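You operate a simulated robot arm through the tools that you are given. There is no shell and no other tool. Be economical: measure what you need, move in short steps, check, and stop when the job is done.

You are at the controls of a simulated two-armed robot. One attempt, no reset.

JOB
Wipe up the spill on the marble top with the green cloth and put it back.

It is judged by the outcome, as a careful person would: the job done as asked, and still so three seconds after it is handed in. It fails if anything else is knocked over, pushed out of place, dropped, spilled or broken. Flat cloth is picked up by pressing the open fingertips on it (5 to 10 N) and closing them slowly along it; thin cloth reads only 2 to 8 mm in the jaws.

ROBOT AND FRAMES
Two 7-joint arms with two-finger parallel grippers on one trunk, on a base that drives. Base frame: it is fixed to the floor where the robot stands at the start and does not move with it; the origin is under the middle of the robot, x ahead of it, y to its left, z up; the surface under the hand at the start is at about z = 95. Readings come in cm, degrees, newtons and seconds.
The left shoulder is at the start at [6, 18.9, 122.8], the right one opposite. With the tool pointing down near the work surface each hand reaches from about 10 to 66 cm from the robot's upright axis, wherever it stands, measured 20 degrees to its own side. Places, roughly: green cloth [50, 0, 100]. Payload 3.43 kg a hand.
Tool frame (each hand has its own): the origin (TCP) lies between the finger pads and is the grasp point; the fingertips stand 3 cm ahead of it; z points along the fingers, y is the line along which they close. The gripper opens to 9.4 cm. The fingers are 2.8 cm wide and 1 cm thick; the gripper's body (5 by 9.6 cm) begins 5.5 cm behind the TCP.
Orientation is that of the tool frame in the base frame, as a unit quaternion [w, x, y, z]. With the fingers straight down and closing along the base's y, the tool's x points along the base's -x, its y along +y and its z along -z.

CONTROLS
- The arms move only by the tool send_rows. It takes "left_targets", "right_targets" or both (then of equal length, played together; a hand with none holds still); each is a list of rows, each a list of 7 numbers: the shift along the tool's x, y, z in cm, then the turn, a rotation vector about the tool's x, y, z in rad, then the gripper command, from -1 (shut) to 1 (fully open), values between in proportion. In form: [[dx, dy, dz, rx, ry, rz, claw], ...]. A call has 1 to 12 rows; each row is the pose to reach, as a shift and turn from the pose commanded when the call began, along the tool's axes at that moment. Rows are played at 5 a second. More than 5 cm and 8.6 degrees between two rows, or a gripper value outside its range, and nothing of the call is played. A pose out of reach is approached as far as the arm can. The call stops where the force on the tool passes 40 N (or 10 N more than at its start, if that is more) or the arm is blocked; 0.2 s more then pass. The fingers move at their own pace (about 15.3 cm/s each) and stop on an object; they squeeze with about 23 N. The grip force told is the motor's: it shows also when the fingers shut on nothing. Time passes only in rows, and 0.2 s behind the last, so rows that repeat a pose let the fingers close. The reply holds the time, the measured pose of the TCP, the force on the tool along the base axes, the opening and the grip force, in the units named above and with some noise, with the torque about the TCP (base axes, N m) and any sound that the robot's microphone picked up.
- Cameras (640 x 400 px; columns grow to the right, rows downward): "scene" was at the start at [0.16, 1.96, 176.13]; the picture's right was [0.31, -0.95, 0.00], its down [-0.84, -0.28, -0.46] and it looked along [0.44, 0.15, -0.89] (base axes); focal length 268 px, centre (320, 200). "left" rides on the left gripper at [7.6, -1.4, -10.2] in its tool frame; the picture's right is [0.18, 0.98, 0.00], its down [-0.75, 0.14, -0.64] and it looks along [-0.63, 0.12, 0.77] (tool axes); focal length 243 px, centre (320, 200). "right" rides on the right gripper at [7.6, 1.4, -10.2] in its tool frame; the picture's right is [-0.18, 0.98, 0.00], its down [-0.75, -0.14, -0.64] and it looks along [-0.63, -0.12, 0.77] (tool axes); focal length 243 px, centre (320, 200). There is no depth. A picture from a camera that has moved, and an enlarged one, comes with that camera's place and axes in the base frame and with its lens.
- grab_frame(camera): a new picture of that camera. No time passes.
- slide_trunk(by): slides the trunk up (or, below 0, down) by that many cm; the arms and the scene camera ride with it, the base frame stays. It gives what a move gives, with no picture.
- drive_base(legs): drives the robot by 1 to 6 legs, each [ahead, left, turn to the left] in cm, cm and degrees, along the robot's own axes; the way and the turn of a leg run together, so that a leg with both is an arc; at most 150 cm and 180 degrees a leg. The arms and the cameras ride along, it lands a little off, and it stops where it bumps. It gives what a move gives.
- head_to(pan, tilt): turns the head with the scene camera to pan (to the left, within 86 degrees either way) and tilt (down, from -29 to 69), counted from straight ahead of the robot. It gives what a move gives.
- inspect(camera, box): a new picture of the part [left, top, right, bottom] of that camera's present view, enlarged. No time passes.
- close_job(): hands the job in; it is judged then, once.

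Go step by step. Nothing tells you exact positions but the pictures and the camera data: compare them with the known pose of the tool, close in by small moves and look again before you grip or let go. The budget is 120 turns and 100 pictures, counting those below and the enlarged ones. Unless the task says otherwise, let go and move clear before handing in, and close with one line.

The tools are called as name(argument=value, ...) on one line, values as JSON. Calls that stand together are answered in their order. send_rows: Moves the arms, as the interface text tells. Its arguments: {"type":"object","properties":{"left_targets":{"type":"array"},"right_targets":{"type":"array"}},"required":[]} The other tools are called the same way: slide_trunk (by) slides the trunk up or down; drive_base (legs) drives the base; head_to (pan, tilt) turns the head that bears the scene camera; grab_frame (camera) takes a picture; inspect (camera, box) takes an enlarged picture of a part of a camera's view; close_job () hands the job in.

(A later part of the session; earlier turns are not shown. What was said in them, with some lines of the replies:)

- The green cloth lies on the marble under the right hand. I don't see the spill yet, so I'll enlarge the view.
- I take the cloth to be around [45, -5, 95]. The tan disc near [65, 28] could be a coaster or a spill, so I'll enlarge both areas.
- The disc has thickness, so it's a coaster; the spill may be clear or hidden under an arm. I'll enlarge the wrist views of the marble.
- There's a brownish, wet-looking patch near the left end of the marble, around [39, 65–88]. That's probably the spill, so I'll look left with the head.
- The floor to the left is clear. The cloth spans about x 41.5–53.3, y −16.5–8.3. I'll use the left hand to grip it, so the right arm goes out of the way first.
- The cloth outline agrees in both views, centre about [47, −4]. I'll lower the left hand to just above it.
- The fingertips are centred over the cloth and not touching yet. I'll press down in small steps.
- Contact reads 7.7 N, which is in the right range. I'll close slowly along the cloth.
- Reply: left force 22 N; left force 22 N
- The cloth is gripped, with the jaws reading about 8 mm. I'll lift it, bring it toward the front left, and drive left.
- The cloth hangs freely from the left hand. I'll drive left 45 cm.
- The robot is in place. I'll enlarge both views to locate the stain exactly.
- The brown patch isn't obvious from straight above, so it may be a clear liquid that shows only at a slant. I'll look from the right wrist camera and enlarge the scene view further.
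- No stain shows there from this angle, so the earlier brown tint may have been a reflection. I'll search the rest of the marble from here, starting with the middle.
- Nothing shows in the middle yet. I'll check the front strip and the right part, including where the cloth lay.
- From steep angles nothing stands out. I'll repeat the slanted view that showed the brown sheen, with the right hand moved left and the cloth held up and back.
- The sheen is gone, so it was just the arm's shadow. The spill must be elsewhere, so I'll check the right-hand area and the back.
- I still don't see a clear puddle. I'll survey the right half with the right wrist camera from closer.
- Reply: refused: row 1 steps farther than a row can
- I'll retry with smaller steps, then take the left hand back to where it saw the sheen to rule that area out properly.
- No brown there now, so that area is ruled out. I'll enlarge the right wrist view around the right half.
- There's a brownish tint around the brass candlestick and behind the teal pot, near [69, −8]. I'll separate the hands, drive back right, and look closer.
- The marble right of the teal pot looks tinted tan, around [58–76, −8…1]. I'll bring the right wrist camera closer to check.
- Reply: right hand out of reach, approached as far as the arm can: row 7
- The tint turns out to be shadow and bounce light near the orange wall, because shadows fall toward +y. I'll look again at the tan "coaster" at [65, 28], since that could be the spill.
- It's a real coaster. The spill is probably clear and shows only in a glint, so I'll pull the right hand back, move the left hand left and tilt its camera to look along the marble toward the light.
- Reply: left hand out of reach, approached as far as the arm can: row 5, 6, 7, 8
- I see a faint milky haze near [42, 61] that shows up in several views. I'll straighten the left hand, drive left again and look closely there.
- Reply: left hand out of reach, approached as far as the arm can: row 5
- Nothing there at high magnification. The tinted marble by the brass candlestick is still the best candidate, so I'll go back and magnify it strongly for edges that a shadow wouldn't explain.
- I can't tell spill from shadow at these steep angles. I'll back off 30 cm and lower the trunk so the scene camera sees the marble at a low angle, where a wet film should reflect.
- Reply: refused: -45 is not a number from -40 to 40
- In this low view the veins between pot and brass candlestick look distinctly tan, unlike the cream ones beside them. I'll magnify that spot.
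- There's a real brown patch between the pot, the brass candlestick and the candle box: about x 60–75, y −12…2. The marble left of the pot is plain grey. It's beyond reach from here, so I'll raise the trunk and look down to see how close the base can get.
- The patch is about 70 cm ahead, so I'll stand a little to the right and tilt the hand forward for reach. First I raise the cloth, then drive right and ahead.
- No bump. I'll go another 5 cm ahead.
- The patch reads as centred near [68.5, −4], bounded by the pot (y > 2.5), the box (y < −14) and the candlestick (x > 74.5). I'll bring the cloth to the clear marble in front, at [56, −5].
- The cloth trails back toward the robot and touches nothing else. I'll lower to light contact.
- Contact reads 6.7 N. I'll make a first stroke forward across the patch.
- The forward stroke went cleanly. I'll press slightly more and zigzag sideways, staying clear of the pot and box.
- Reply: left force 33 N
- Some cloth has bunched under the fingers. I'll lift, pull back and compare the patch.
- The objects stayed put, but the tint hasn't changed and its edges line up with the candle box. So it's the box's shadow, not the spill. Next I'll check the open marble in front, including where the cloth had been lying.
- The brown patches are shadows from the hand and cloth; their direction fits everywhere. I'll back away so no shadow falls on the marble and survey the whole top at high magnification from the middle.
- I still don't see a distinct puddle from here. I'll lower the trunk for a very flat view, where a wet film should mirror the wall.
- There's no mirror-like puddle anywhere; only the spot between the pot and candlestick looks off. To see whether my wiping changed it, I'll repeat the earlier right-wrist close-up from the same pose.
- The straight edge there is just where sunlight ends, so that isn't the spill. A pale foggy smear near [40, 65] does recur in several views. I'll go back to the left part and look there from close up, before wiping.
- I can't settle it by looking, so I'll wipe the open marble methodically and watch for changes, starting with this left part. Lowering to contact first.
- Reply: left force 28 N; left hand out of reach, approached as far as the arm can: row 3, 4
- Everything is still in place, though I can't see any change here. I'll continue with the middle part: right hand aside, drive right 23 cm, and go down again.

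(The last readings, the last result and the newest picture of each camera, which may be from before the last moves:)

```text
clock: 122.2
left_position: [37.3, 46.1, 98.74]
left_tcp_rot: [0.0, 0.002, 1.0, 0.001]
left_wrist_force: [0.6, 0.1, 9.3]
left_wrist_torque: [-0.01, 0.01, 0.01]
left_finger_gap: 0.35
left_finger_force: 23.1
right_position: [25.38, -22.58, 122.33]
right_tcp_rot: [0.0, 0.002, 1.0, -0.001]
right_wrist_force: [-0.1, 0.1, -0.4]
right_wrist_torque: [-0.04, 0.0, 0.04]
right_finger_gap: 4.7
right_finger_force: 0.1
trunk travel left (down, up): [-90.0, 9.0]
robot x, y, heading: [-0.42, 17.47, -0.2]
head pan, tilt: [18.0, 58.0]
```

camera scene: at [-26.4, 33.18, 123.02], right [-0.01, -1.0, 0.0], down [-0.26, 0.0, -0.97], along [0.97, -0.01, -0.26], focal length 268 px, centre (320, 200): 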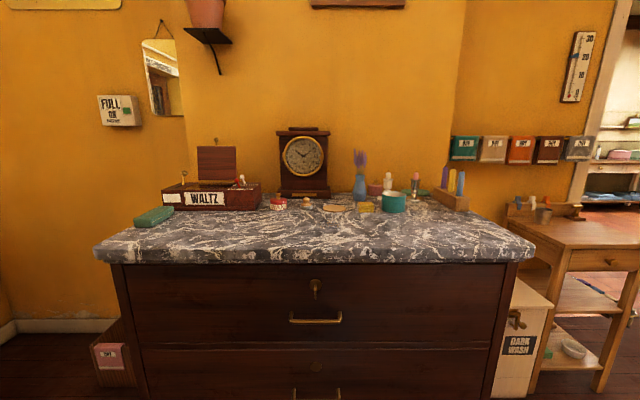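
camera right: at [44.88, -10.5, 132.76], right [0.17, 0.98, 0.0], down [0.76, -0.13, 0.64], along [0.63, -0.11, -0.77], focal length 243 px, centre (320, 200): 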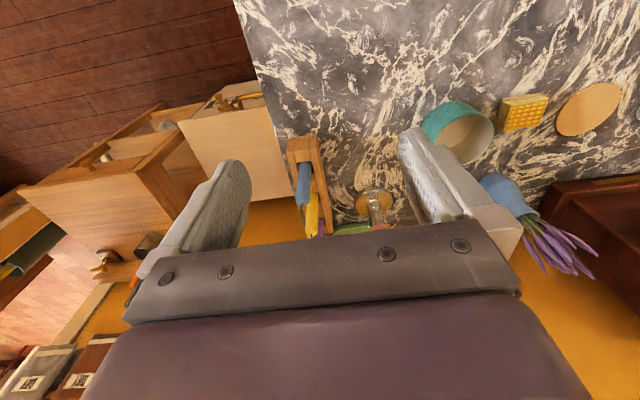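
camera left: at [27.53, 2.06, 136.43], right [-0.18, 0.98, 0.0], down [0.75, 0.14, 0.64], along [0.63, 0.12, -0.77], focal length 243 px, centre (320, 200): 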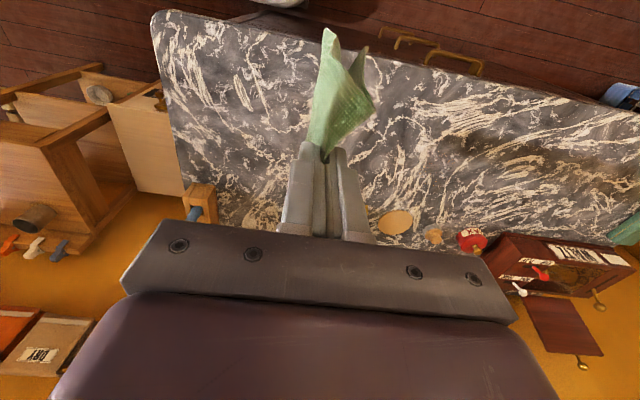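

Contact is 9 N. I'll wipe the middle in lanes.

send_rows(left_targets=[[0, -4.9, 0.1, 0, 0, 0, -1], [0, -9.8, 0.1, 0, 0, 0, -1], [0, -14.7, 0.1, 0, 0, 0, -1], [0, -19.6, 0.1, 0, 0, 0, -1], [0, -24.5, 0.1, 0, 0, 0, -1], [0, -29.4, 0.1, 0, 0, 0, -1], [0, -34.3, 0.1, 0, 0, 0, -1], [0, -39.2, 0.1, 0, 0, 0, -1], [0, -44.1, 0.1, 0, 0, 0, -1], [0, -49, 0.1, 0, 0, 0, -1], [0, -53.9, 0.1, 0, 0, 0, -1], [-3.5, -53.9, 0.1, 0, 0, 0, -1]])

send_rows(left_targets=[[0, 4.9, 0, 0, 0, 0, -1], [0, 9.8, 0, 0, 0, 0, -1], [0, 14.7, 0, 0, 0, 0, -1], [0, 19.6, 0, 0, 0, 0, -1], [0, 24.5, 0, 0, 0, 0, -1], [0, 29.4, 0, 0, 0, 0, -1], [0, 34.3, 0, 0, 0, 0, -1], [0, 39.2, 0, 0, 0, 0, -1], [0, 44.1, 0, 0, 0, 0, -1], [0, 49, 0, 0, 0, 0, -1], [0, 53.9, 0, 0, 0, 0, -1], [-3.5, 53.9, 0, 0, 0, 0, -1]])

send_rows(left_targets=[[0, -4.9, 0, 0, 0, 0, -1], [0, -9.8, 0, 0, 0, 0, -1], [0, -14.7, 0, 0, 0, 0, -1], [0, -19.6, 0, 0, 0, 0, -1], [0, -24.5, 0, 0, 0, 0, -1], [0, -29.4, 0, 0, 0, 0, -1], [0, -34.3, 0, 0, 0, 0, -1], [0, -39.2, 0, 0, 0, 0, -1], [0, -44.1, 0, 0, 0, 0, -1], [0, -49, 0, 0, 0, 0, -1], [0, -53.9, 0, 0, 0, 0, -1], [-3.5, -53.9, 0, 0, 0, 0, -1]])

send_rows(left_targets=[[0, 4.9, 0, 0, 0, 0, -1], [0, 9.8, 0, 0, 0, 0, -1], [0, 14.7, 0, 0, 0, 0, -1], [0, 19.6, 0, 0, 0, 0, -1], [0, 24.5, 0, 0, 0, 0, -1], [0, 29.4, 0, 0, 0, 0, -1], [0, 34.3, 0, 0, 0, 0, -1], [0, 39.2, 0, 0, 0, 0, -1], [0, 44.1, 0, 0, 0, 0, -1], [0, 49, 0, 0, 0, 0, -1], [0, 53.9, 0, 0, 0, 0, -1], [-3.5, 53.9, 0, 0, 0, 0, -1]])

```text
clock: 124.8
left_position: [40.09, -7.87, 98.64]
left_tcp_rot: [0.002, 0.003, 1.0, -0.002]
left_wrist_force: [-3.5, -1.4, 20.6]
left_wrist_torque: [0.02, 0.13, 0.02]
left_finger_gap: 0.33
left_finger_force: 23.3
left hand out of reach, approached as far as the arm can: row 12
right_position: [25.36, -22.53, 122.4]
right_tcp_rot: [0.001, 0.001, 1.0, -0.001]
right_wrist_force: [-0.1, 0.4, 0.2]
right_wrist_torque: [0.01, 0.04, 0.0]
right_finger_gap: 4.68
right_finger_force: 0.0
trunk travel left (down, up): [-90.0, 9.0]
robot x, y, heading: [-0.29, 17.92, -0.0]
head pan, tilt: [18.0, 58.0]
```

```text
clock: 127.4
left_position: [43.95, 46.0, 98.54]
left_tcp_rot: [-0.001, 0.003, 1.0, 0.0]
left_wrist_force: [-0.5, 0.4, 4.1]
left_wrist_torque: [0.02, 0.1, 0.03]
left_finger_gap: 0.31
left_finger_force: 23.4
right_position: [25.51, -22.62, 122.22]
right_tcp_rot: [-0.001, 0.002, 1.0, 0.0]
right_wrist_force: [-0.5, -0.6, -0.1]
right_wrist_torque: [0.01, -0.03, 0.0]
right_finger_gap: 4.7
right_finger_force: 0.0
trunk travel left (down, up): [-90.0, 9.0]
robot x, y, heading: [-0.24, 18.15, -0.1]
head pan, tilt: [18.0, 58.0]
```

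```text
clock: 130.0
left_position: [42.42, -5.76, 98.63]
left_tcp_rot: [0.0, 0.002, 1.0, 0.0]
left_wrist_force: [0.0, -0.7, 4.7]
left_wrist_torque: [-0.07, -0.01, 0.01]
left_finger_gap: 0.36
left_finger_force: 23.1
left hand out of reach, approached as far as the arm can: row 11, 12
right_position: [25.53, -22.52, 122.3]
right_tcp_rot: [0.0, 0.002, 1.0, -0.001]
right_wrist_force: [0.0, 0.2, 0.6]
right_wrist_torque: [-0.05, -0.02, 0.0]
right_finger_gap: 4.69
right_finger_force: 0.0
trunk travel left (down, up): [-90.0, 9.0]
robot x, y, heading: [-0.44, 17.99, -0.2]
head pan, tilt: [18.0, 58.0]
```

```text
clock: 132.6
left_position: [46.5, 48.3, 98.55]
left_tcp_rot: [0.0, 0.003, 1.0, 0.001]
left_wrist_force: [-1.0, 1.7, 5.6]
left_wrist_torque: [-0.01, 0.07, -0.01]
left_finger_gap: 0.32
left_finger_force: 22.9
right_position: [25.46, -22.59, 122.25]
right_tcp_rot: [0.0, 0.003, 1.0, 0.0]
right_wrist_force: [-0.1, -0.8, 0.1]
right_wrist_torque: [0.01, 0.0, 0.03]
right_finger_gap: 4.71
right_finger_force: 0.0
trunk travel left (down, up): [-90.0, 9.0]
robot x, y, heading: [-0.41, 17.52, -0.3]
head pan, tilt: [18.0, 58.0]
```

send_rows(left_targets=[[0, -4.9, 0, 0, 0, 0, -1], [0, -9.8, 0, 0, 0, 0, -1], [0, -14.7, 0, 0, 0, 0, -1], [0, -19.6, 0, 0, 0, 0, -1], [0, -24.5, 0, 0, 0, 0, -1], [0, -29.4, 0, 0, 0, 0, -1], [0, -34.3, 0, 0, 0, 0, -1], [0, -39.2, 0, 0, 0, 0, -1], [0, -44.1, 0, 0, 0, 0, -1], [-3.5, -44.1, 0, 0, 0, 0, -1], [-3.5, -39.2, 0, 0, 0, 0, -1], [-3.5, -34.3, 0, 0, 0, 0, -1]])

send_rows(left_targets=[[0, 4.9, 0, 0, 0, 0, -1], [0, 9.8, 0, 0, 0, 0, -1], [0, 14.7, 0, 0, 0, 0, -1], [0, 19.6, 0, 0, 0, 0, -1], [0, 24.5, 0, 0, 0, 0, -1], [0, 29.4, 0, 0, 0, 0, -1], [0, 34.3, 0, 0, 0, 0, -1], [-3.5, 34.3, 0, 0, 0, 0, -1], [-3.5, 29.4, 0, 0, 0, 0, -1], [-3.5, 24.5, 0, 0, 0, 0, -1], [-3.5, 19.6, 0, 0, 0, 0, -1], [-3.5, 14.7, 0, 0, 0, 0, -1]])

inspect(camera="scene", box=[200, 100, 480, 280])

```text
clock: 135.2
left_position: [49.48, 14.18, 98.57]
left_tcp_rot: [0.001, 0.003, 1.0, -0.001]
left_wrist_force: [0.1, -1.0, 6.3]
left_wrist_torque: [-0.08, 0.05, -0.01]
left_finger_gap: 0.33
left_finger_force: 23.4
right_position: [25.27, -22.44, 122.29]
right_tcp_rot: [0.0, 0.001, 1.0, -0.001]
right_wrist_force: [-0.4, -0.4, 0.0]
right_wrist_torque: [-0.05, 0.01, 0.01]
right_finger_gap: 4.69
right_finger_force: 0.1
trunk travel left (down, up): [-90.0, 9.0]
robot x, y, heading: [-0.43, 18.06, -0.3]
head pan, tilt: [18.0, 58.0]
```

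```text
clock: 137.8
left_position: [53.11, 28.34, 98.62]
left_tcp_rot: [0.001, 0.002, 1.0, 0.001]
left_wrist_force: [-0.4, 0.5, 2.8]
left_wrist_torque: [0.05, 0.0, 0.01]
left_finger_gap: 0.36
left_finger_force: 22.9
right_position: [25.31, -22.76, 122.2]
right_tcp_rot: [0.0, 0.002, 1.0, 0.001]
right_wrist_force: [-0.5, 1.1, 0.8]
right_wrist_torque: [0.03, -0.02, 0.0]
right_finger_gap: 4.7
right_finger_force: 0.1
trunk travel left (down, up): [-90.0, 9.0]
robot x, y, heading: [-0.12, 18.01, -0.0]
head pan, tilt: [18.0, 58.0]
```

```text
2.22 times, centred on (340, 190) of scene
camera zoom: at [0.17, 19.64, 176.64], right [0.31, -0.95, 0.0], down [-0.81, -0.26, -0.53], along [0.51, 0.16, -0.85], focal length 595 px, centre (276, 222)
```

zoom: 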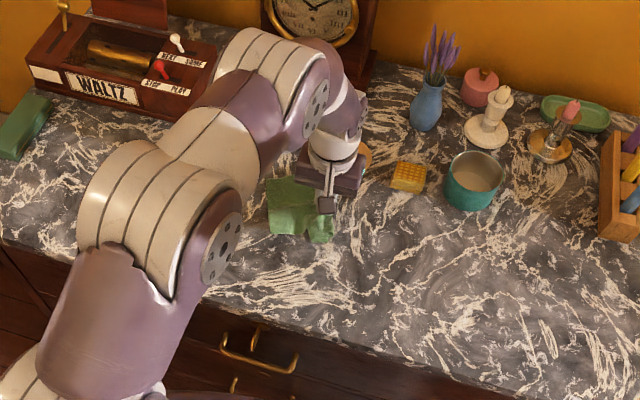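

The objects are still in place. I'll finish this lane, lift, and move to the right part.

send_rows(left_targets=[[0, -4.9, 0, 0, 0, 0, -1], [0, -9.8, 0, 0, 0, 0, -1], [0, -14.7, 0, 0, 0, 0, -1], [0, -19.6, 0, 0, 0, 0, -1], [0, -24, 0, 0, 0, 0, -1], [0, -24, -4.5, 0, 0, 0, -1], [2, -24, -9, 0, 0, 0, -1], [5, -22, -12, 0, 0, 0, -1], [8, -19, -14, 0, 0, 0, -1]])

drive_base(legs=[[0, -33, 0]])

send_rows(left_targets=[[1.5, 4, 0, 0, 0, 0, -1], [3, 8, 3, 0, 0, 0, -1], [5, 11, 7, 0, 0, 0, -1], [7, 14, 11, 0, 0, 0, -1], [8.5, 14, 13.5, 0, 0, 0, -1], [8.5, 14, 14, 0, 0, 0, -1]])

```text
clock: 139.8
left_position: [45.14, 9.58, 112.99]
left_tcp_rot: [0.001, 0.003, 1.0, 0.001]
left_wrist_force: [-0.9, 1.2, -0.2]
left_wrist_torque: [0.0, 0.0, 0.01]
left_finger_gap: 0.34
left_finger_force: 23.2
left hand out of reach, approached as far as the arm can: row 5, 6, 7
right_position: [25.35, -22.34, 122.39]
right_tcp_rot: [0.001, 0.001, 1.0, 0.0]
right_wrist_force: [-0.2, 0.5, 0.4]
right_wrist_torque: [-0.04, 0.01, 0.01]
right_finger_gap: 4.71
right_finger_force: 0.2
trunk travel left (down, up): [-90.0, 9.0]
robot x, y, heading: [-0.19, 17.58, -0.2]
head pan, tilt: [18.0, 58.0]
```

```text
clock: 142.0
left_position: [45.27, -23.97, 113.01]
left_tcp_rot: [-0.001, -0.002, 1.0, 0.0]
left_wrist_force: [0.0, -0.4, -0.3]
left_wrist_torque: [0.04, 0.01, -0.01]
left_finger_gap: 0.32
left_finger_force: 22.9
right_position: [25.83, -56.03, 122.37]
right_tcp_rot: [0.0, -0.002, 1.0, 0.0]
right_wrist_force: [0.5, -0.2, -0.4]
right_wrist_torque: [-0.01, 0.0, -0.01]
right_finger_gap: 4.68
right_finger_force: 0.1
trunk travel left (down, up): [-90.0, 9.0]
robot x, y, heading: [-0.49, -16.0, 0.3]
head pan, tilt: [18.0, 58.0]
```

```text
refused: row 2 steps farther than a row can; nothing moved
```

send_rows(left_targets=[[1, 2, -3, 0, 0, 0, -1], [3, 5, -2, 0, 0, 0, -1], [5, 7, 0, 0, 0, 0, -1], [7, 8, 3.5, 0, 0, 0, -1], [7.3, 8, 8, 0, 0, 0, -1], [7.3, 8, 12, 0, 0, 0, -1], [7.3, 8, 14, 0, 0, 0, -1], [7.3, 8, 14.4, 0, 0, 0, -1]])

```text
clock: 143.8
left_position: [37.97, -16.33, 98.56]
left_tcp_rot: [0.002, -0.002, 1.0, -0.001]
left_wrist_force: [-0.4, 1.7, 13.0]
left_wrist_torque: [0.17, -0.05, 0.0]
left_finger_gap: 0.35
left_finger_force: 23.2
right_position: [25.68, -56.27, 122.38]
right_tcp_rot: [0.001, -0.002, 1.0, 0.001]
right_wrist_force: [0.5, -0.2, 0.7]
right_wrist_torque: [0.01, -0.01, 0.02]
right_finger_gap: 4.69
right_finger_force: 0.0
trunk travel left (down, up): [-90.0, 9.0]
robot x, y, heading: [-0.35, -16.05, 0.3]
head pan, tilt: [18.0, 58.0]
```

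send_rows(left_targets=[[0, 4.5, 0, 0, 0, 0, -1], [0, 9, 0, 0, 0, 0, -1], [0, 13.5, 0, 0, 0, 0, -1], [0, 18, 0, 0, 0, 0, -1], [0, 22, 0, 0, 0, 0, -1], [-3.5, 22, 0, 0, 0, 0, -1], [-3.5, 17.5, 0, 0, 0, 0, -1], [-3.5, 13, 0, 0, 0, 0, -1], [-3.5, 8.5, 0, 0, 0, 0, -1], [-3.5, 4, 0, 0, 0, 0, -1], [-3.5, 0, 0, 0, 0, 0, -1], [-7, 0, 0, 0, 0, 0, -1]])

send_rows(left_targets=[[0, 4.5, 0, 0, 0, 0, -1], [0, 9, 0, 0, 0, 0, -1], [0, 13.5, 0, 0, 0, 0, -1], [0, 18, 0, 0, 0, 0, -1], [0, 22, 0, 0, 0, 0, -1], [-3.5, 22, 0, 0, 0, 0, -1], [-3.5, 17.5, 0, 0, 0, 0, -1], [-3.5, 13, 0, 0, 0, 0, -1], [-3.5, 8.5, 0, 0, 0, 0, -1], [-3.5, 4, 0, 0, 0, 0, -1], [-3.5, 0, 0, 0, 0, 0, -1], [-7, 0, 0, 0, 0, 0, -1]])

send_rows(left_targets=[[0, 4.5, 0, 0, 0, 0, -1], [0, 9, 0, 0, 0, 0, -1], [0, 13.5, 0, 0, 0, 0, -1], [0, 18, 0, 0, 0, 0, -1], [0, 22, 0, 0, 0, 0, -1], [-3, 20, 0, 0, 0, 0, -1], [-3, 16, 0, 0, 0, 0, -1], [-3, 12, 0, 0, 0, 0, -1], [-3, 8, 0, 0, 0, 0, -1], [-3, 4, 0, 0, 0, 0, -1], [-3, 1, 0, 0, 0, 0, -1]])

```text
clock: 146.4
left_position: [45.0, -15.94, 98.59]
left_tcp_rot: [0.001, -0.002, 1.0, 0.0]
left_wrist_force: [-3.0, -3.1, 18.6]
left_wrist_torque: [0.02, 0.08, 0.0]
left_finger_gap: 0.32
left_finger_force: 23.0
right_position: [25.66, -56.24, 122.34]
right_tcp_rot: [0.001, -0.002, 1.0, 0.0]
right_wrist_force: [0.2, 1.4, 0.0]
right_wrist_torque: [0.01, -0.01, 0.0]
right_finger_gap: 4.7
right_finger_force: 0.1
trunk travel left (down, up): [-90.0, 9.0]
robot x, y, heading: [-0.12, -15.91, 0.1]
head pan, tilt: [18.0, 58.0]
```

```text
clock: 149.0
left_position: [52.23, -16.18, 98.59]
left_tcp_rot: [0.001, -0.002, 1.0, -0.001]
left_wrist_force: [-2.8, -1.1, 10.6]
left_wrist_torque: [0.05, 0.08, 0.02]
left_finger_gap: 0.35
left_finger_force: 23.2
right_position: [25.81, -56.16, 122.4]
right_tcp_rot: [0.0, -0.002, 1.0, 0.0]
right_wrist_force: [1.4, 0.4, 0.3]
right_wrist_torque: [0.0, 0.02, -0.01]
right_finger_gap: 4.68
right_finger_force: 0.0
trunk travel left (down, up): [-90.0, 9.0]
robot x, y, heading: [-0.19, -16.09, 0.3]
head pan, tilt: [18.0, 58.0]
```

```text
clock: 151.4
left_position: [54.79, -15.09, 98.57]
left_tcp_rot: [0.001, -0.003, 1.0, 0.0]
left_wrist_force: [-1.4, 2.0, 7.1]
left_wrist_torque: [0.13, -0.02, 0.01]
left_finger_gap: 0.37
left_finger_force: 22.5
right_position: [25.7, -56.23, 122.31]
right_tcp_rot: [0.001, -0.002, 1.0, -0.001]
right_wrist_force: [-0.4, -0.1, -0.1]
right_wrist_torque: [-0.01, 0.02, -0.01]
right_finger_gap: 4.72
right_finger_force: 0.1
trunk travel left (down, up): [-90.0, 9.0]
robot x, y, heading: [-0.02, -16.31, 0.4]
head pan, tilt: [18.0, 58.0]
```

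The right part is done. The spot by the candlestick got only light pressure the first time, so I'll lift, drive 11 cm ahead and wipe it again more firmly.

send_rows(left_targets=[[0, 0, -4, 0, 0, 0, -1], [2, 2, -8, 0, 0, 0, -1], [6, 4, -10, 0, 0, 0, -1], [10, 6, -12, 0, 0, 0, -1], [13, 8, -14, 0, 0, 0, -1]])

drive_base(legs=[[11, -5, -0.3]])

```text
clock: 152.6
left_position: [41.71, -7.0, 112.78]
left_tcp_rot: [0.001, -0.002, 1.0, 0.001]
left_wrist_force: [-1.2, 0.3, 0.2]
left_wrist_torque: [-0.02, -0.01, 0.02]
left_finger_gap: 0.33
left_finger_force: 22.7
right_position: [25.6, -56.2, 122.31]
right_tcp_rot: [0.001, -0.002, 1.0, -0.001]
right_wrist_force: [-0.2, 0.0, -0.2]
right_wrist_torque: [0.0, -0.01, 0.0]
right_finger_gap: 4.69
right_finger_force: 0.0
trunk travel left (down, up): [-90.0, 9.0]
robot x, y, heading: [-0.42, -15.79, 0.4]
head pan, tilt: [18.0, 58.0]
```

```text
clock: 153.8
left_position: [52.92, -12.28, 112.89]
left_tcp_rot: [0.002, 0.0, 1.0, 0.001]
left_wrist_force: [0.0, -0.2, 0.2]
left_wrist_torque: [0.01, 0.01, -0.03]
left_finger_gap: 0.35
left_finger_force: 22.8
right_position: [36.57, -61.24, 122.37]
right_tcp_rot: [0.002, 0.0, 1.0, -0.001]
right_wrist_force: [-0.6, -0.4, -0.2]
right_wrist_torque: [-0.02, -0.03, -0.03]
right_finger_gap: 4.7
right_finger_force: 0.0
trunk travel left (down, up): [-90.0, 9.0]
robot x, y, heading: [10.71, -21.16, -0.1]
head pan, tilt: [18.0, 58.0]
```

send_rows(left_targets=[[-2, 2, 3, 0, 0, 0, -1], [-4, 4, 6, 0, 0, 0, -1], [-4, 4, 10.5, 0, 0, 0, -1], [-4, 4, 13.5, 0, 0, 0, -1], [-4, 4, 14.5, 0, 0, 0, -1]])

send_rows(left_targets=[[-3, 0, 0.1, 0, 0, 0, -1], [-6, 0, 0.15, 0, 0, 0, -1], [-9, 0, 0.2, 0, 0, 0, -1], [-12, 0, 0.25, 0, 0, 0, -1], [-14.5, 0, 0.3, 0, 0, 0, -1], [-14.5, 3, 0.35, 0, 0, 0, -1], [-11.5, 3.5, 0.35, 0, 0, 0, -1], [-8, 3.5, 0.3, 0, 0, 0, -1], [-5, 3.5, 0.3, 0, 0, 0, -1]])

```text
clock: 155.0
left_position: [57.04, -8.44, 98.57]
left_tcp_rot: [0.003, -0.001, 1.0, 0.001]
left_wrist_force: [2.0, -0.4, 12.7]
left_wrist_torque: [0.12, -0.18, 0.01]
left_finger_gap: 0.34
left_finger_force: 23.2
right_position: [36.47, -61.46, 122.45]
right_tcp_rot: [0.001, 0.001, 1.0, 0.0]
right_wrist_force: [-0.3, -0.6, -0.9]
right_wrist_torque: [-0.04, 0.0, -0.01]
right_finger_gap: 4.71
right_finger_force: 0.1
trunk travel left (down, up): [-90.0, 9.0]
robot x, y, heading: [10.79, -21.09, -0.2]
head pan, tilt: [18.0, 58.0]
```

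```text
clock: 155.7
left_position: [63.52, -8.25, 98.56]
left_tcp_rot: [0.006, 0.0, 1.0, 0.0]
left_wrist_force: [-8.8, -1.0, 31.5]
left_wrist_torque: [0.23, 0.09, 0.05]
left_finger_gap: 0.35
left_finger_force: 22.9
right_position: [36.59, -61.46, 122.21]
right_tcp_rot: [0.001, 0.0, 1.0, 0.0]
right_wrist_force: [-0.2, 1.1, -0.2]
right_wrist_torque: [0.04, 0.01, 0.01]
right_finger_gap: 4.7
right_finger_force: 0.0
trunk travel left (down, up): [-90.0, 9.0]
robot x, y, heading: [10.88, -20.88, -0.1]
head pan, tilt: [18.0, 58.0]
stopped in row 3 (left hand): the force on the tool passed its limit at 43 N (the readings are from after the stop); the commanded pose is now the measured one
```

Too much pressure stopped that stroke. I'll ease off a little and go on.

send_rows(left_targets=[[0, 0, -0.2, 0, 0, 0, -1], [-3, 0, -0.1, 0, 0, 0, -1], [-6, 0, -0.1, 0, 0, 0, -1], [-8, 0, -0.1, 0, 0, 0, -1], [-8, 2.5, -0.1, 0, 0, 0, -1], [-5, 3, -0.1, 0, 0, 0, -1], [-2, 3, -0.1, 0, 0, 0, -1], [1, 3, -0.1, 0, 0, 0, -1], [1, 5.5, -0.1, 0, 0, 0, -1], [-2, 5.5, -0.1, 0, 0, 0, -1], [-5, 5.5, -0.1, 0, 0, 0, -1], [-8, 5.5, -0.1, 0, 0, 0, -1]])

send_rows(left_targets=[[0, 2.3, 0, 0, 0, 0, -1], [3, 2.3, 0, 0, 0, 0, -1], [6, 2.3, 0, 0, 0, 0, -1], [9, 2, 0, 0, 0, 0, -1], [12, 0, 0, 0, 0, 0, -1], [12, 0, -4.5, 0, 0, 0, -1], [13, 0, -9, 0, 0, 0, -1], [14, 0, -13.5, 0, 0, 0, -1], [17, 2, -16, 0, 0, 0, -1], [21, 4, -18, 0, 0, 0, -1], [25, 5, -20, 0, 0, 0, -1], [29, 6, -22, 0, 0, 0, -1]])

head_to(pan=10, tilt=55)

inspect(camera="scene", box=[245, 140, 365, 230])

```text
clock: 158.3
left_position: [71.45, -2.75, 98.58]
left_tcp_rot: [0.003, 0.0, 1.0, 0.0]
left_wrist_force: [-5.3, -2.8, 22.2]
left_wrist_torque: [0.06, 0.03, 0.0]
left_finger_gap: 0.35
left_finger_force: 22.5
right_position: [36.42, -61.46, 122.36]
right_tcp_rot: [0.002, -0.001, 1.0, 0.0]
right_wrist_force: [-0.6, -0.5, -0.2]
right_wrist_torque: [-0.06, -0.04, -0.03]
right_finger_gap: 4.72
right_finger_force: 0.0
trunk travel left (down, up): [-90.0, 9.0]
robot x, y, heading: [10.4, -21.04, 0.1]
head pan, tilt: [18.0, 58.0]
```

```text
clock: 160.9
left_position: [42.07, 3.22, 120.23]
left_tcp_rot: [0.002, -0.001, 1.0, 0.0]
left_wrist_force: [-0.8, 0.4, -0.1]
left_wrist_torque: [-0.01, -0.01, 0.0]
left_finger_gap: 0.33
left_finger_force: 23.0
right_position: [36.55, -61.39, 122.36]
right_tcp_rot: [0.001, 0.0, 1.0, 0.0]
right_wrist_force: [-1.0, -0.3, -0.9]
right_wrist_torque: [-0.01, -0.02, 0.02]
right_finger_gap: 4.72
right_finger_force: 0.1
trunk travel left (down, up): [-90.0, 9.0]
robot x, y, heading: [10.32, -21.25, -0.1]
head pan, tilt: [18.0, 58.0]
```

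```text
clock: 161.6
left_position: [42.33, 3.42, 120.13]
left_tcp_rot: [0.002, 0.0, 1.0, 0.0]
left_wrist_force: [-0.1, -0.4, -0.1]
left_wrist_torque: [-0.03, 0.0, 0.0]
left_finger_gap: 0.3
left_finger_force: 23.1
right_position: [36.76, -61.3, 122.31]
right_tcp_rot: [-0.001, 0.0, 1.0, 0.0]
right_wrist_force: [-0.4, 0.1, 0.1]
right_wrist_torque: [-0.02, 0.02, 0.02]
right_finger_gap: 4.7
right_finger_force: 0.1
trunk travel left (down, up): [-90.0, 9.0]
robot x, y, heading: [10.85, -21.19, -0.1]
head pan, tilt: [10.0, 55.0]
```

```text
4.44 times, centred on (305, 185) of scene
camera zoom: at [11.89, -19.91, 177.0], right [0.17, -0.98, 0.0], down [-0.81, -0.14, -0.57], along [0.56, 0.1, -0.82], focal length 1190 px, centre (387, 267)
```

zoom: 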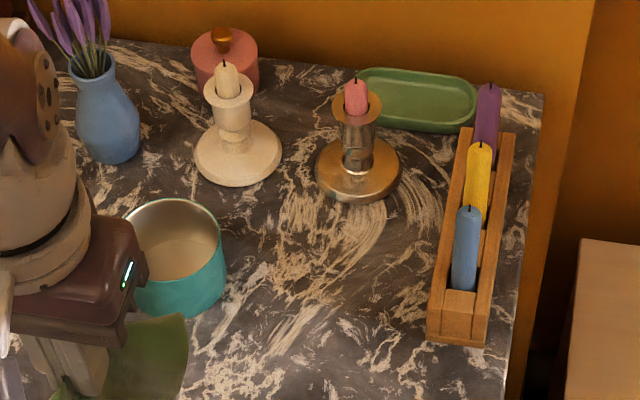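

The objects are untouched and that tint is unchanged, so it's part of the lighting. The strips not yet wiped are the left end (y 78–87) and x ≈ 56–57 in front of the small items; I'll do those next.

drive_base(legs=[[-6, 0, 0], [0, 63, 0]])

send_rows(left_targets=[[0, 4.5, 0, 0, 0, 0, -1], [0, 9, 1, 0, 0, 0, -1], [0, 11, 5, 0, 0, 0, -1], [0, 11, 9.5, 0, 0, 0, -1], [0, 11, 14, 0, 0, 0, -1], [0, 11, 18.5, 0, 0, 0, -1], [0, 11, 21, 0, 0, 0, -1], [0, 11, 21.5, 0, 0, 0, -1]])

```text
clock: 165.6
left_position: [36.66, 65.24, 120.19]
left_tcp_rot: [0.001, 0.002, 1.0, 0.001]
left_wrist_force: [0.0, -0.6, 0.3]
left_wrist_torque: [0.0, -0.02, 0.03]
left_finger_gap: 0.33
left_finger_force: 23.0
right_position: [30.91, 0.62, 122.1]
right_tcp_rot: [0.0, 0.001, 1.0, 0.001]
right_wrist_force: [-1.3, 1.0, -0.4]
right_wrist_torque: [0.02, -0.03, 0.01]
right_finger_gap: 4.69
right_finger_force: 0.1
trunk travel left (down, up): [-90.0, 9.0]
robot x, y, heading: [5.17, 41.09, -0.0]
head pan, tilt: [10.0, 55.0]
```

```text
clock: 167.4
left_position: [36.69, 76.37, 99.0]
left_tcp_rot: [0.001, 0.003, 1.0, -0.001]
left_wrist_force: [-0.6, -0.4, 1.1]
left_wrist_torque: [-0.02, -0.02, 0.0]
left_finger_gap: 0.34
left_finger_force: 22.4
right_position: [30.78, 0.78, 122.21]
right_tcp_rot: [0.0, 0.002, 1.0, 0.001]
right_wrist_force: [0.1, 0.1, 0.2]
right_wrist_torque: [-0.02, -0.01, 0.04]
right_finger_gap: 4.71
right_finger_force: 0.1
trunk travel left (down, up): [-90.0, 9.0]
robot x, y, heading: [5.36, 41.37, -0.2]
head pan, tilt: [10.0, 55.0]
```

send_rows(left_targets=[[0, 4.5, 0.35, 0, 0, 0, -1], [0, 8.5, 0.35, 0, 0, 0, -1], [-3.5, 8.5, 0.35, 0, 0, 0, -1], [-3.5, 4, 0.35, 0, 0, 0, -1], [-3.5, 0, 0.35, 0, 0, 0, -1], [-7, 0, 0.35, 0, 0, 0, -1], [-7, 4, 0.35, 0, 0, 0, -1], [-7, 7, 0.35, 0, 0, 0, -1], [-7, 2.5, 0.35, 0, 0, 0, -1], [-10, -1, 0.35, 0, 0, 0, -1], [-14, -3.5, 0.35, 0, 0, 0, -1], [-18, -5.5, 0.35, 0, 0, 0, -1]])

send_rows(left_targets=[[-2, -1, 0, 0, 0, 0, -1], [-2, -5.5, 0, 0, 0, 0, -1], [-2, -10, 0, 0, 0, 0, -1], [-2, -14.5, 0, 0, 0, 0, -1], [-2, -19, 0, 0, 0, 0, -1], [-2, -23.5, 0, 0, 0, 0, -1], [-2, -28, 0, 0, 0, 0, -1], [-1.5, -32.5, 0, 0, 0, 0, -1], [-1, -37, 0, 0, 0, 0, -1], [-1, -41.5, 0, 0, 0, 0, -1]])

inspect(camera="scene", box=[180, 90, 460, 270])

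```text
clock: 170.0
left_position: [54.98, 70.68, 98.46]
left_tcp_rot: [0.001, 0.001, 1.0, 0.0]
left_wrist_force: [-0.6, 0.3, 0.2]
left_wrist_torque: [-0.02, 0.01, 0.0]
left_finger_gap: 0.34
left_finger_force: 23.1
right_position: [30.81, 0.6, 122.2]
right_tcp_rot: [0.0, 0.001, 1.0, 0.001]
right_wrist_force: [0.3, -0.4, 0.4]
right_wrist_torque: [0.0, 0.0, 0.03]
right_finger_gap: 4.72
right_finger_force: 0.0
trunk travel left (down, up): [-90.0, 9.0]
robot x, y, heading: [5.4, 40.84, -0.2]
head pan, tilt: [10.0, 55.0]
```

```text
clock: 172.2
left_position: [55.63, 29.11, 98.32]
left_tcp_rot: [0.001, 0.002, 1.0, 0.0]
left_wrist_force: [-1.4, 3.9, 14.4]
left_wrist_torque: [0.21, 0.08, 0.03]
left_finger_gap: 0.34
left_finger_force: 23.1
right_position: [30.67, 0.69, 122.26]
right_tcp_rot: [0.001, 0.002, 1.0, 0.0]
right_wrist_force: [0.0, -0.4, 0.2]
right_wrist_torque: [0.0, 0.04, 0.02]
right_finger_gap: 4.72
right_finger_force: 0.1
trunk travel left (down, up): [-90.0, 9.0]
robot x, y, heading: [5.18, 41.22, -0.2]
head pan, tilt: [10.0, 55.0]
```

```text
2.22 times, centred on (320, 180) of scene
camera zoom: at [5.99, 42.25, 177.0], right [0.17, -0.99, 0.0], down [-0.81, -0.14, -0.57], along [0.57, 0.1, -0.82], focal length 595 px, centre (320, 244)
```

zoom: 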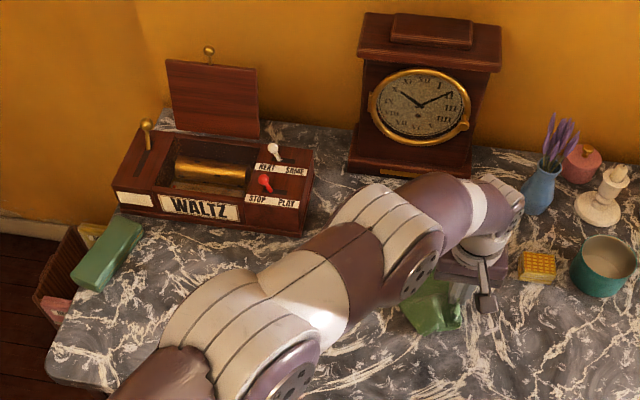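

That's all the open marble I can safely reach. I'll finish the lane, lift, and drive back to put the cloth where it lay.

send_rows(left_targets=[[0, -4.5, 0, 0, 0, 0, -1], [0, -9, 0, 0, 0, 0, -1], [0, -13.5, 0, 0, 0, 0, -1], [1, -13.5, -4, 0, 0, 0, -1], [4, -12, -7.5, 0, 0, 0, -1], [8, -10, -9.5, 0, 0, 0, -1], [12, -8, -11, 0, 0, 0, -1], [12, -5, -14.5, 0, 0, 0, -1], [12, -3, -18.5, 0, 0, 0, -1], [12, -3, -22.5, 0, 0, 0, -1]])

drive_base(legs=[[-5, 0, 0], [0, -45, 0]])

```text
clock: 174.4
left_position: [43.36, 26.35, 120.72]
left_tcp_rot: [0.002, 0.003, 1.0, 0.0]
left_wrist_force: [0.6, -0.7, -0.5]
left_wrist_torque: [0.0, -0.01, 0.01]
left_finger_gap: 0.33
left_finger_force: 23.0
left hand out of reach, approached as far as the arm can: row 1, 2, 3, 4, 5
right_position: [30.78, 0.78, 122.28]
right_tcp_rot: [0.0, 0.002, 1.0, 0.0]
right_wrist_force: [-0.6, -0.1, 0.1]
right_wrist_torque: [0.01, -0.02, 0.0]
right_finger_gap: 4.69
right_finger_force: 0.1
trunk travel left (down, up): [-90.0, 9.0]
robot x, y, heading: [5.27, 41.22, -0.1]
head pan, tilt: [10.0, 55.0]
```

```text
clock: 177.7
left_position: [39.14, -17.55, 120.68]
left_tcp_rot: [0.002, -0.003, 1.0, -0.001]
left_wrist_force: [1.0, 0.0, -0.6]
left_wrist_torque: [0.01, 0.04, 0.0]
left_finger_gap: 0.32
left_finger_force: 23.0
right_position: [26.68, -43.35, 122.29]
right_tcp_rot: [0.0, -0.004, 1.0, -0.001]
right_wrist_force: [-0.7, 1.2, 0.1]
right_wrist_torque: [-0.03, -0.01, 0.01]
right_finger_gap: 4.72
right_finger_force: 0.0
trunk travel left (down, up): [-90.0, 9.0]
robot x, y, heading: [0.32, -3.48, 0.5]
head pan, tilt: [10.0, 55.0]
```

send_rows(left_targets=[[-2.5, 4, 0, 0, 0, 0, -1], [-5, 8, 1, 0, 0, 0, -1], [-8, 11.5, 2, 0, 0, 0, -1], [-9.5, 13.5, 5, 0, 0, 0, -1], [-9.5, 13.5, 9, 0, 0, 0, -1], [-9.5, 13.5, 13, 0, 0, 0, -1], [-9.5, 13.5, 17, 0, 0, 0, -1], [-9.5, 13.5, 20, 0, 0, 0, -1], [-9.5, 13.5, 21.7, 0, 0, 0, -1]])

inspect(camera="scene", box=[230, 130, 430, 290])

```text
clock: 179.7
left_position: [48.52, -4.22, 99.19]
left_tcp_rot: [0.005, -0.004, 1.0, 0.0]
left_wrist_force: [1.1, -1.0, 11.4]
left_wrist_torque: [0.0, -0.11, 0.01]
left_finger_gap: 0.33
left_finger_force: 23.4
right_position: [26.51, -43.63, 122.37]
right_tcp_rot: [0.001, -0.005, 1.0, 0.0]
right_wrist_force: [-0.3, -0.3, -0.1]
right_wrist_torque: [0.01, -0.02, -0.01]
right_finger_gap: 4.67
right_finger_force: 0.0
trunk travel left (down, up): [-90.0, 9.0]
robot x, y, heading: [0.32, -3.73, 0.3]
head pan, tilt: [10.0, 55.0]
```

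```text
2.50 times, centred on (330, 210) of scene
camera zoom: at [1.23, -2.29, 177.04], right [0.18, -0.98, 0.0], down [-0.8, -0.15, -0.57], along [0.56, 0.1, -0.82], focal length 670 px, centre (295, 175)
```

zoom: 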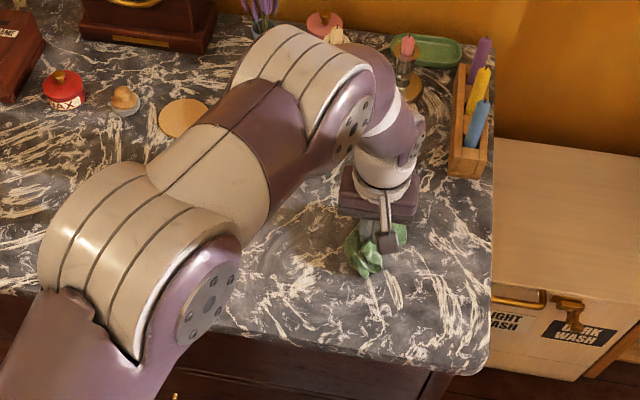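

The cloth is down at its place. I'll open the fingers along the marble so it spreads, then lift clear.

send_rows(left_targets=[[0, 0, -0.4, 0, 0, 0, -0.9], [0, 0, -0.4, 0, 0, 0, -0.6], [0, 0, -0.4, 0, 0, 0, -0.3], [0, 0, -0.4, 0, 0, 0, 0], [0, 0, -0.4, 0, 0, 0, 0.4], [0, 0, -0.4, 0, 0, 0, 0.8], [0, 0, -0.8, 0, 0, 0, 1], [0, 0, -2.5, 0, 0, 0, 1], [0, 0, -6, 0, 0, 0, 1], [0, 0, -10, 0, 0, 0, 1], [0, 0, -14, 0, 0, 0, 1], [0, 0, -18, 0, 0, 0, 1]])

send_rows(left_targets=[[4, 2, -2, 0, 0, 0, 1], [8, 5, -3, 0, 0, 0, 1], [12, 8, -4, 0, 0, 0, 1], [16, 11, -5, 0, 0, 0, 1], [19, 15, -5, 0, 0, 0, 1], [21, 19, -5, 0, 0, 0, 1], [21, 23, -5, 0, 0, 0, 1]])

inspect(camera="scene", box=[200, 120, 440, 300])

```text
clock: 182.2
left_position: [47.92, -4.4, 117.05]
left_tcp_rot: [0.001, -0.003, 1.0, 0.0]
left_wrist_force: [-0.3, -0.1, -0.3]
left_wrist_torque: [-0.01, -0.01, -0.01]
left_finger_gap: 9.41
left_finger_force: 0.0
right_position: [26.55, -43.48, 122.37]
right_tcp_rot: [0.0, -0.005, 1.0, 0.0]
right_wrist_force: [0.0, 0.6, -0.1]
right_wrist_torque: [-0.02, 0.01, -0.01]
right_finger_gap: 4.71
right_finger_force: 0.2
trunk travel left (down, up): [-90.0, 9.0]
robot x, y, heading: [0.2, -3.67, 0.7]
head pan, tilt: [10.0, 55.0]
```

```text
refused: row 2 steps farther than a row can; nothing moved
```

```text
2.22 times, centred on (320, 210) of scene
camera zoom: at [1.33, -2.27, 177.0], right [0.18, -0.98, 0.0], down [-0.81, -0.15, -0.57], along [0.56, 0.1, -0.82], focal length 595 px, centre (320, 178)
```

zoom: 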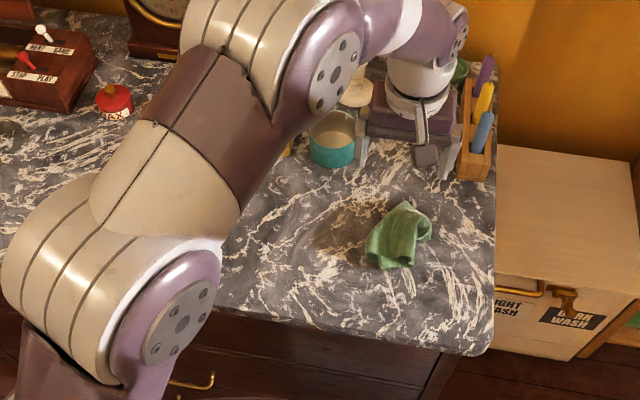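

The cloth lies at its old spot, somewhat crumpled, and nothing else has moved. I'll pull the left hand clear and check once more.

send_rows(left_targets=[[3, 2, -2, 0, 0, 0, 1], [6, 4, -3.5, 0, 0, 0, 1], [9, 6.5, -4.5, 0, 0, 0, 1], [12, 9.5, -5, 0, 0, 0, 1], [15, 12.5, -5, 0, 0, 0, 1], [18, 16, -5, 0, 0, 0, 1], [20, 20, -5, 0, 0, 0, 1], [20, 24, -5, 0, 0, 0, 1]])

grab_frame(camera="scene")

```text
clock: 184.1
left_position: [28.04, 19.73, 122.12]
left_tcp_rot: [0.002, -0.004, 1.0, -0.001]
left_wrist_force: [1.0, 0.7, -0.3]
left_wrist_torque: [-0.01, -0.02, 0.01]
left_finger_gap: 9.39
left_finger_force: 0.0
right_position: [26.56, -43.46, 122.29]
right_tcp_rot: [0.0, -0.005, 1.0, -0.001]
right_wrist_force: [0.5, -0.1, -0.4]
right_wrist_torque: [0.01, 0.04, 0.01]
right_finger_gap: 4.68
right_finger_force: 0.0
trunk travel left (down, up): [-90.0, 9.0]
robot x, y, heading: [0.14, -3.8, 0.4]
head pan, tilt: [10.0, 55.0]
```

```text
0 pictures are left
camera scene: at [1.52, -2.16, 177.0], right [0.18, -0.98, 0.0], down [-0.81, -0.15, -0.57], along [0.56, 0.1, -0.82], focal length 268 px, centre (320, 200)
```

scene: 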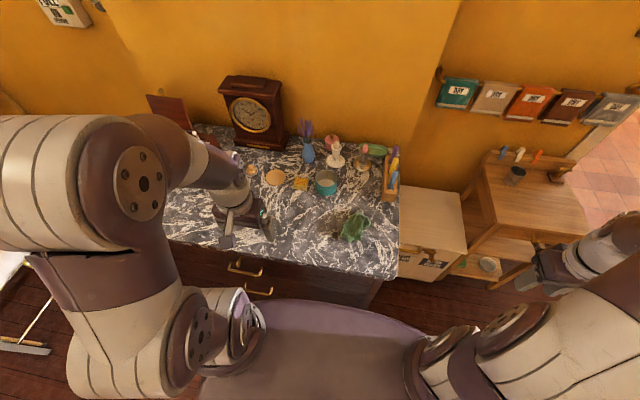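

The cloth is back at its spot, the hands are clear and every object stands where it was. I'm out of pictures, so I'm handing in.

close_job()

```text
The job is handed in.
```

I never clearly saw the spill, so I can't confirm it's gone. I wiped nearly all the marble I could safely reach, but not the back strip behind and between the small items. The green cloth is back at its spot, a bit crumpled, and as far as I could see nothing else was moved or knocked over.
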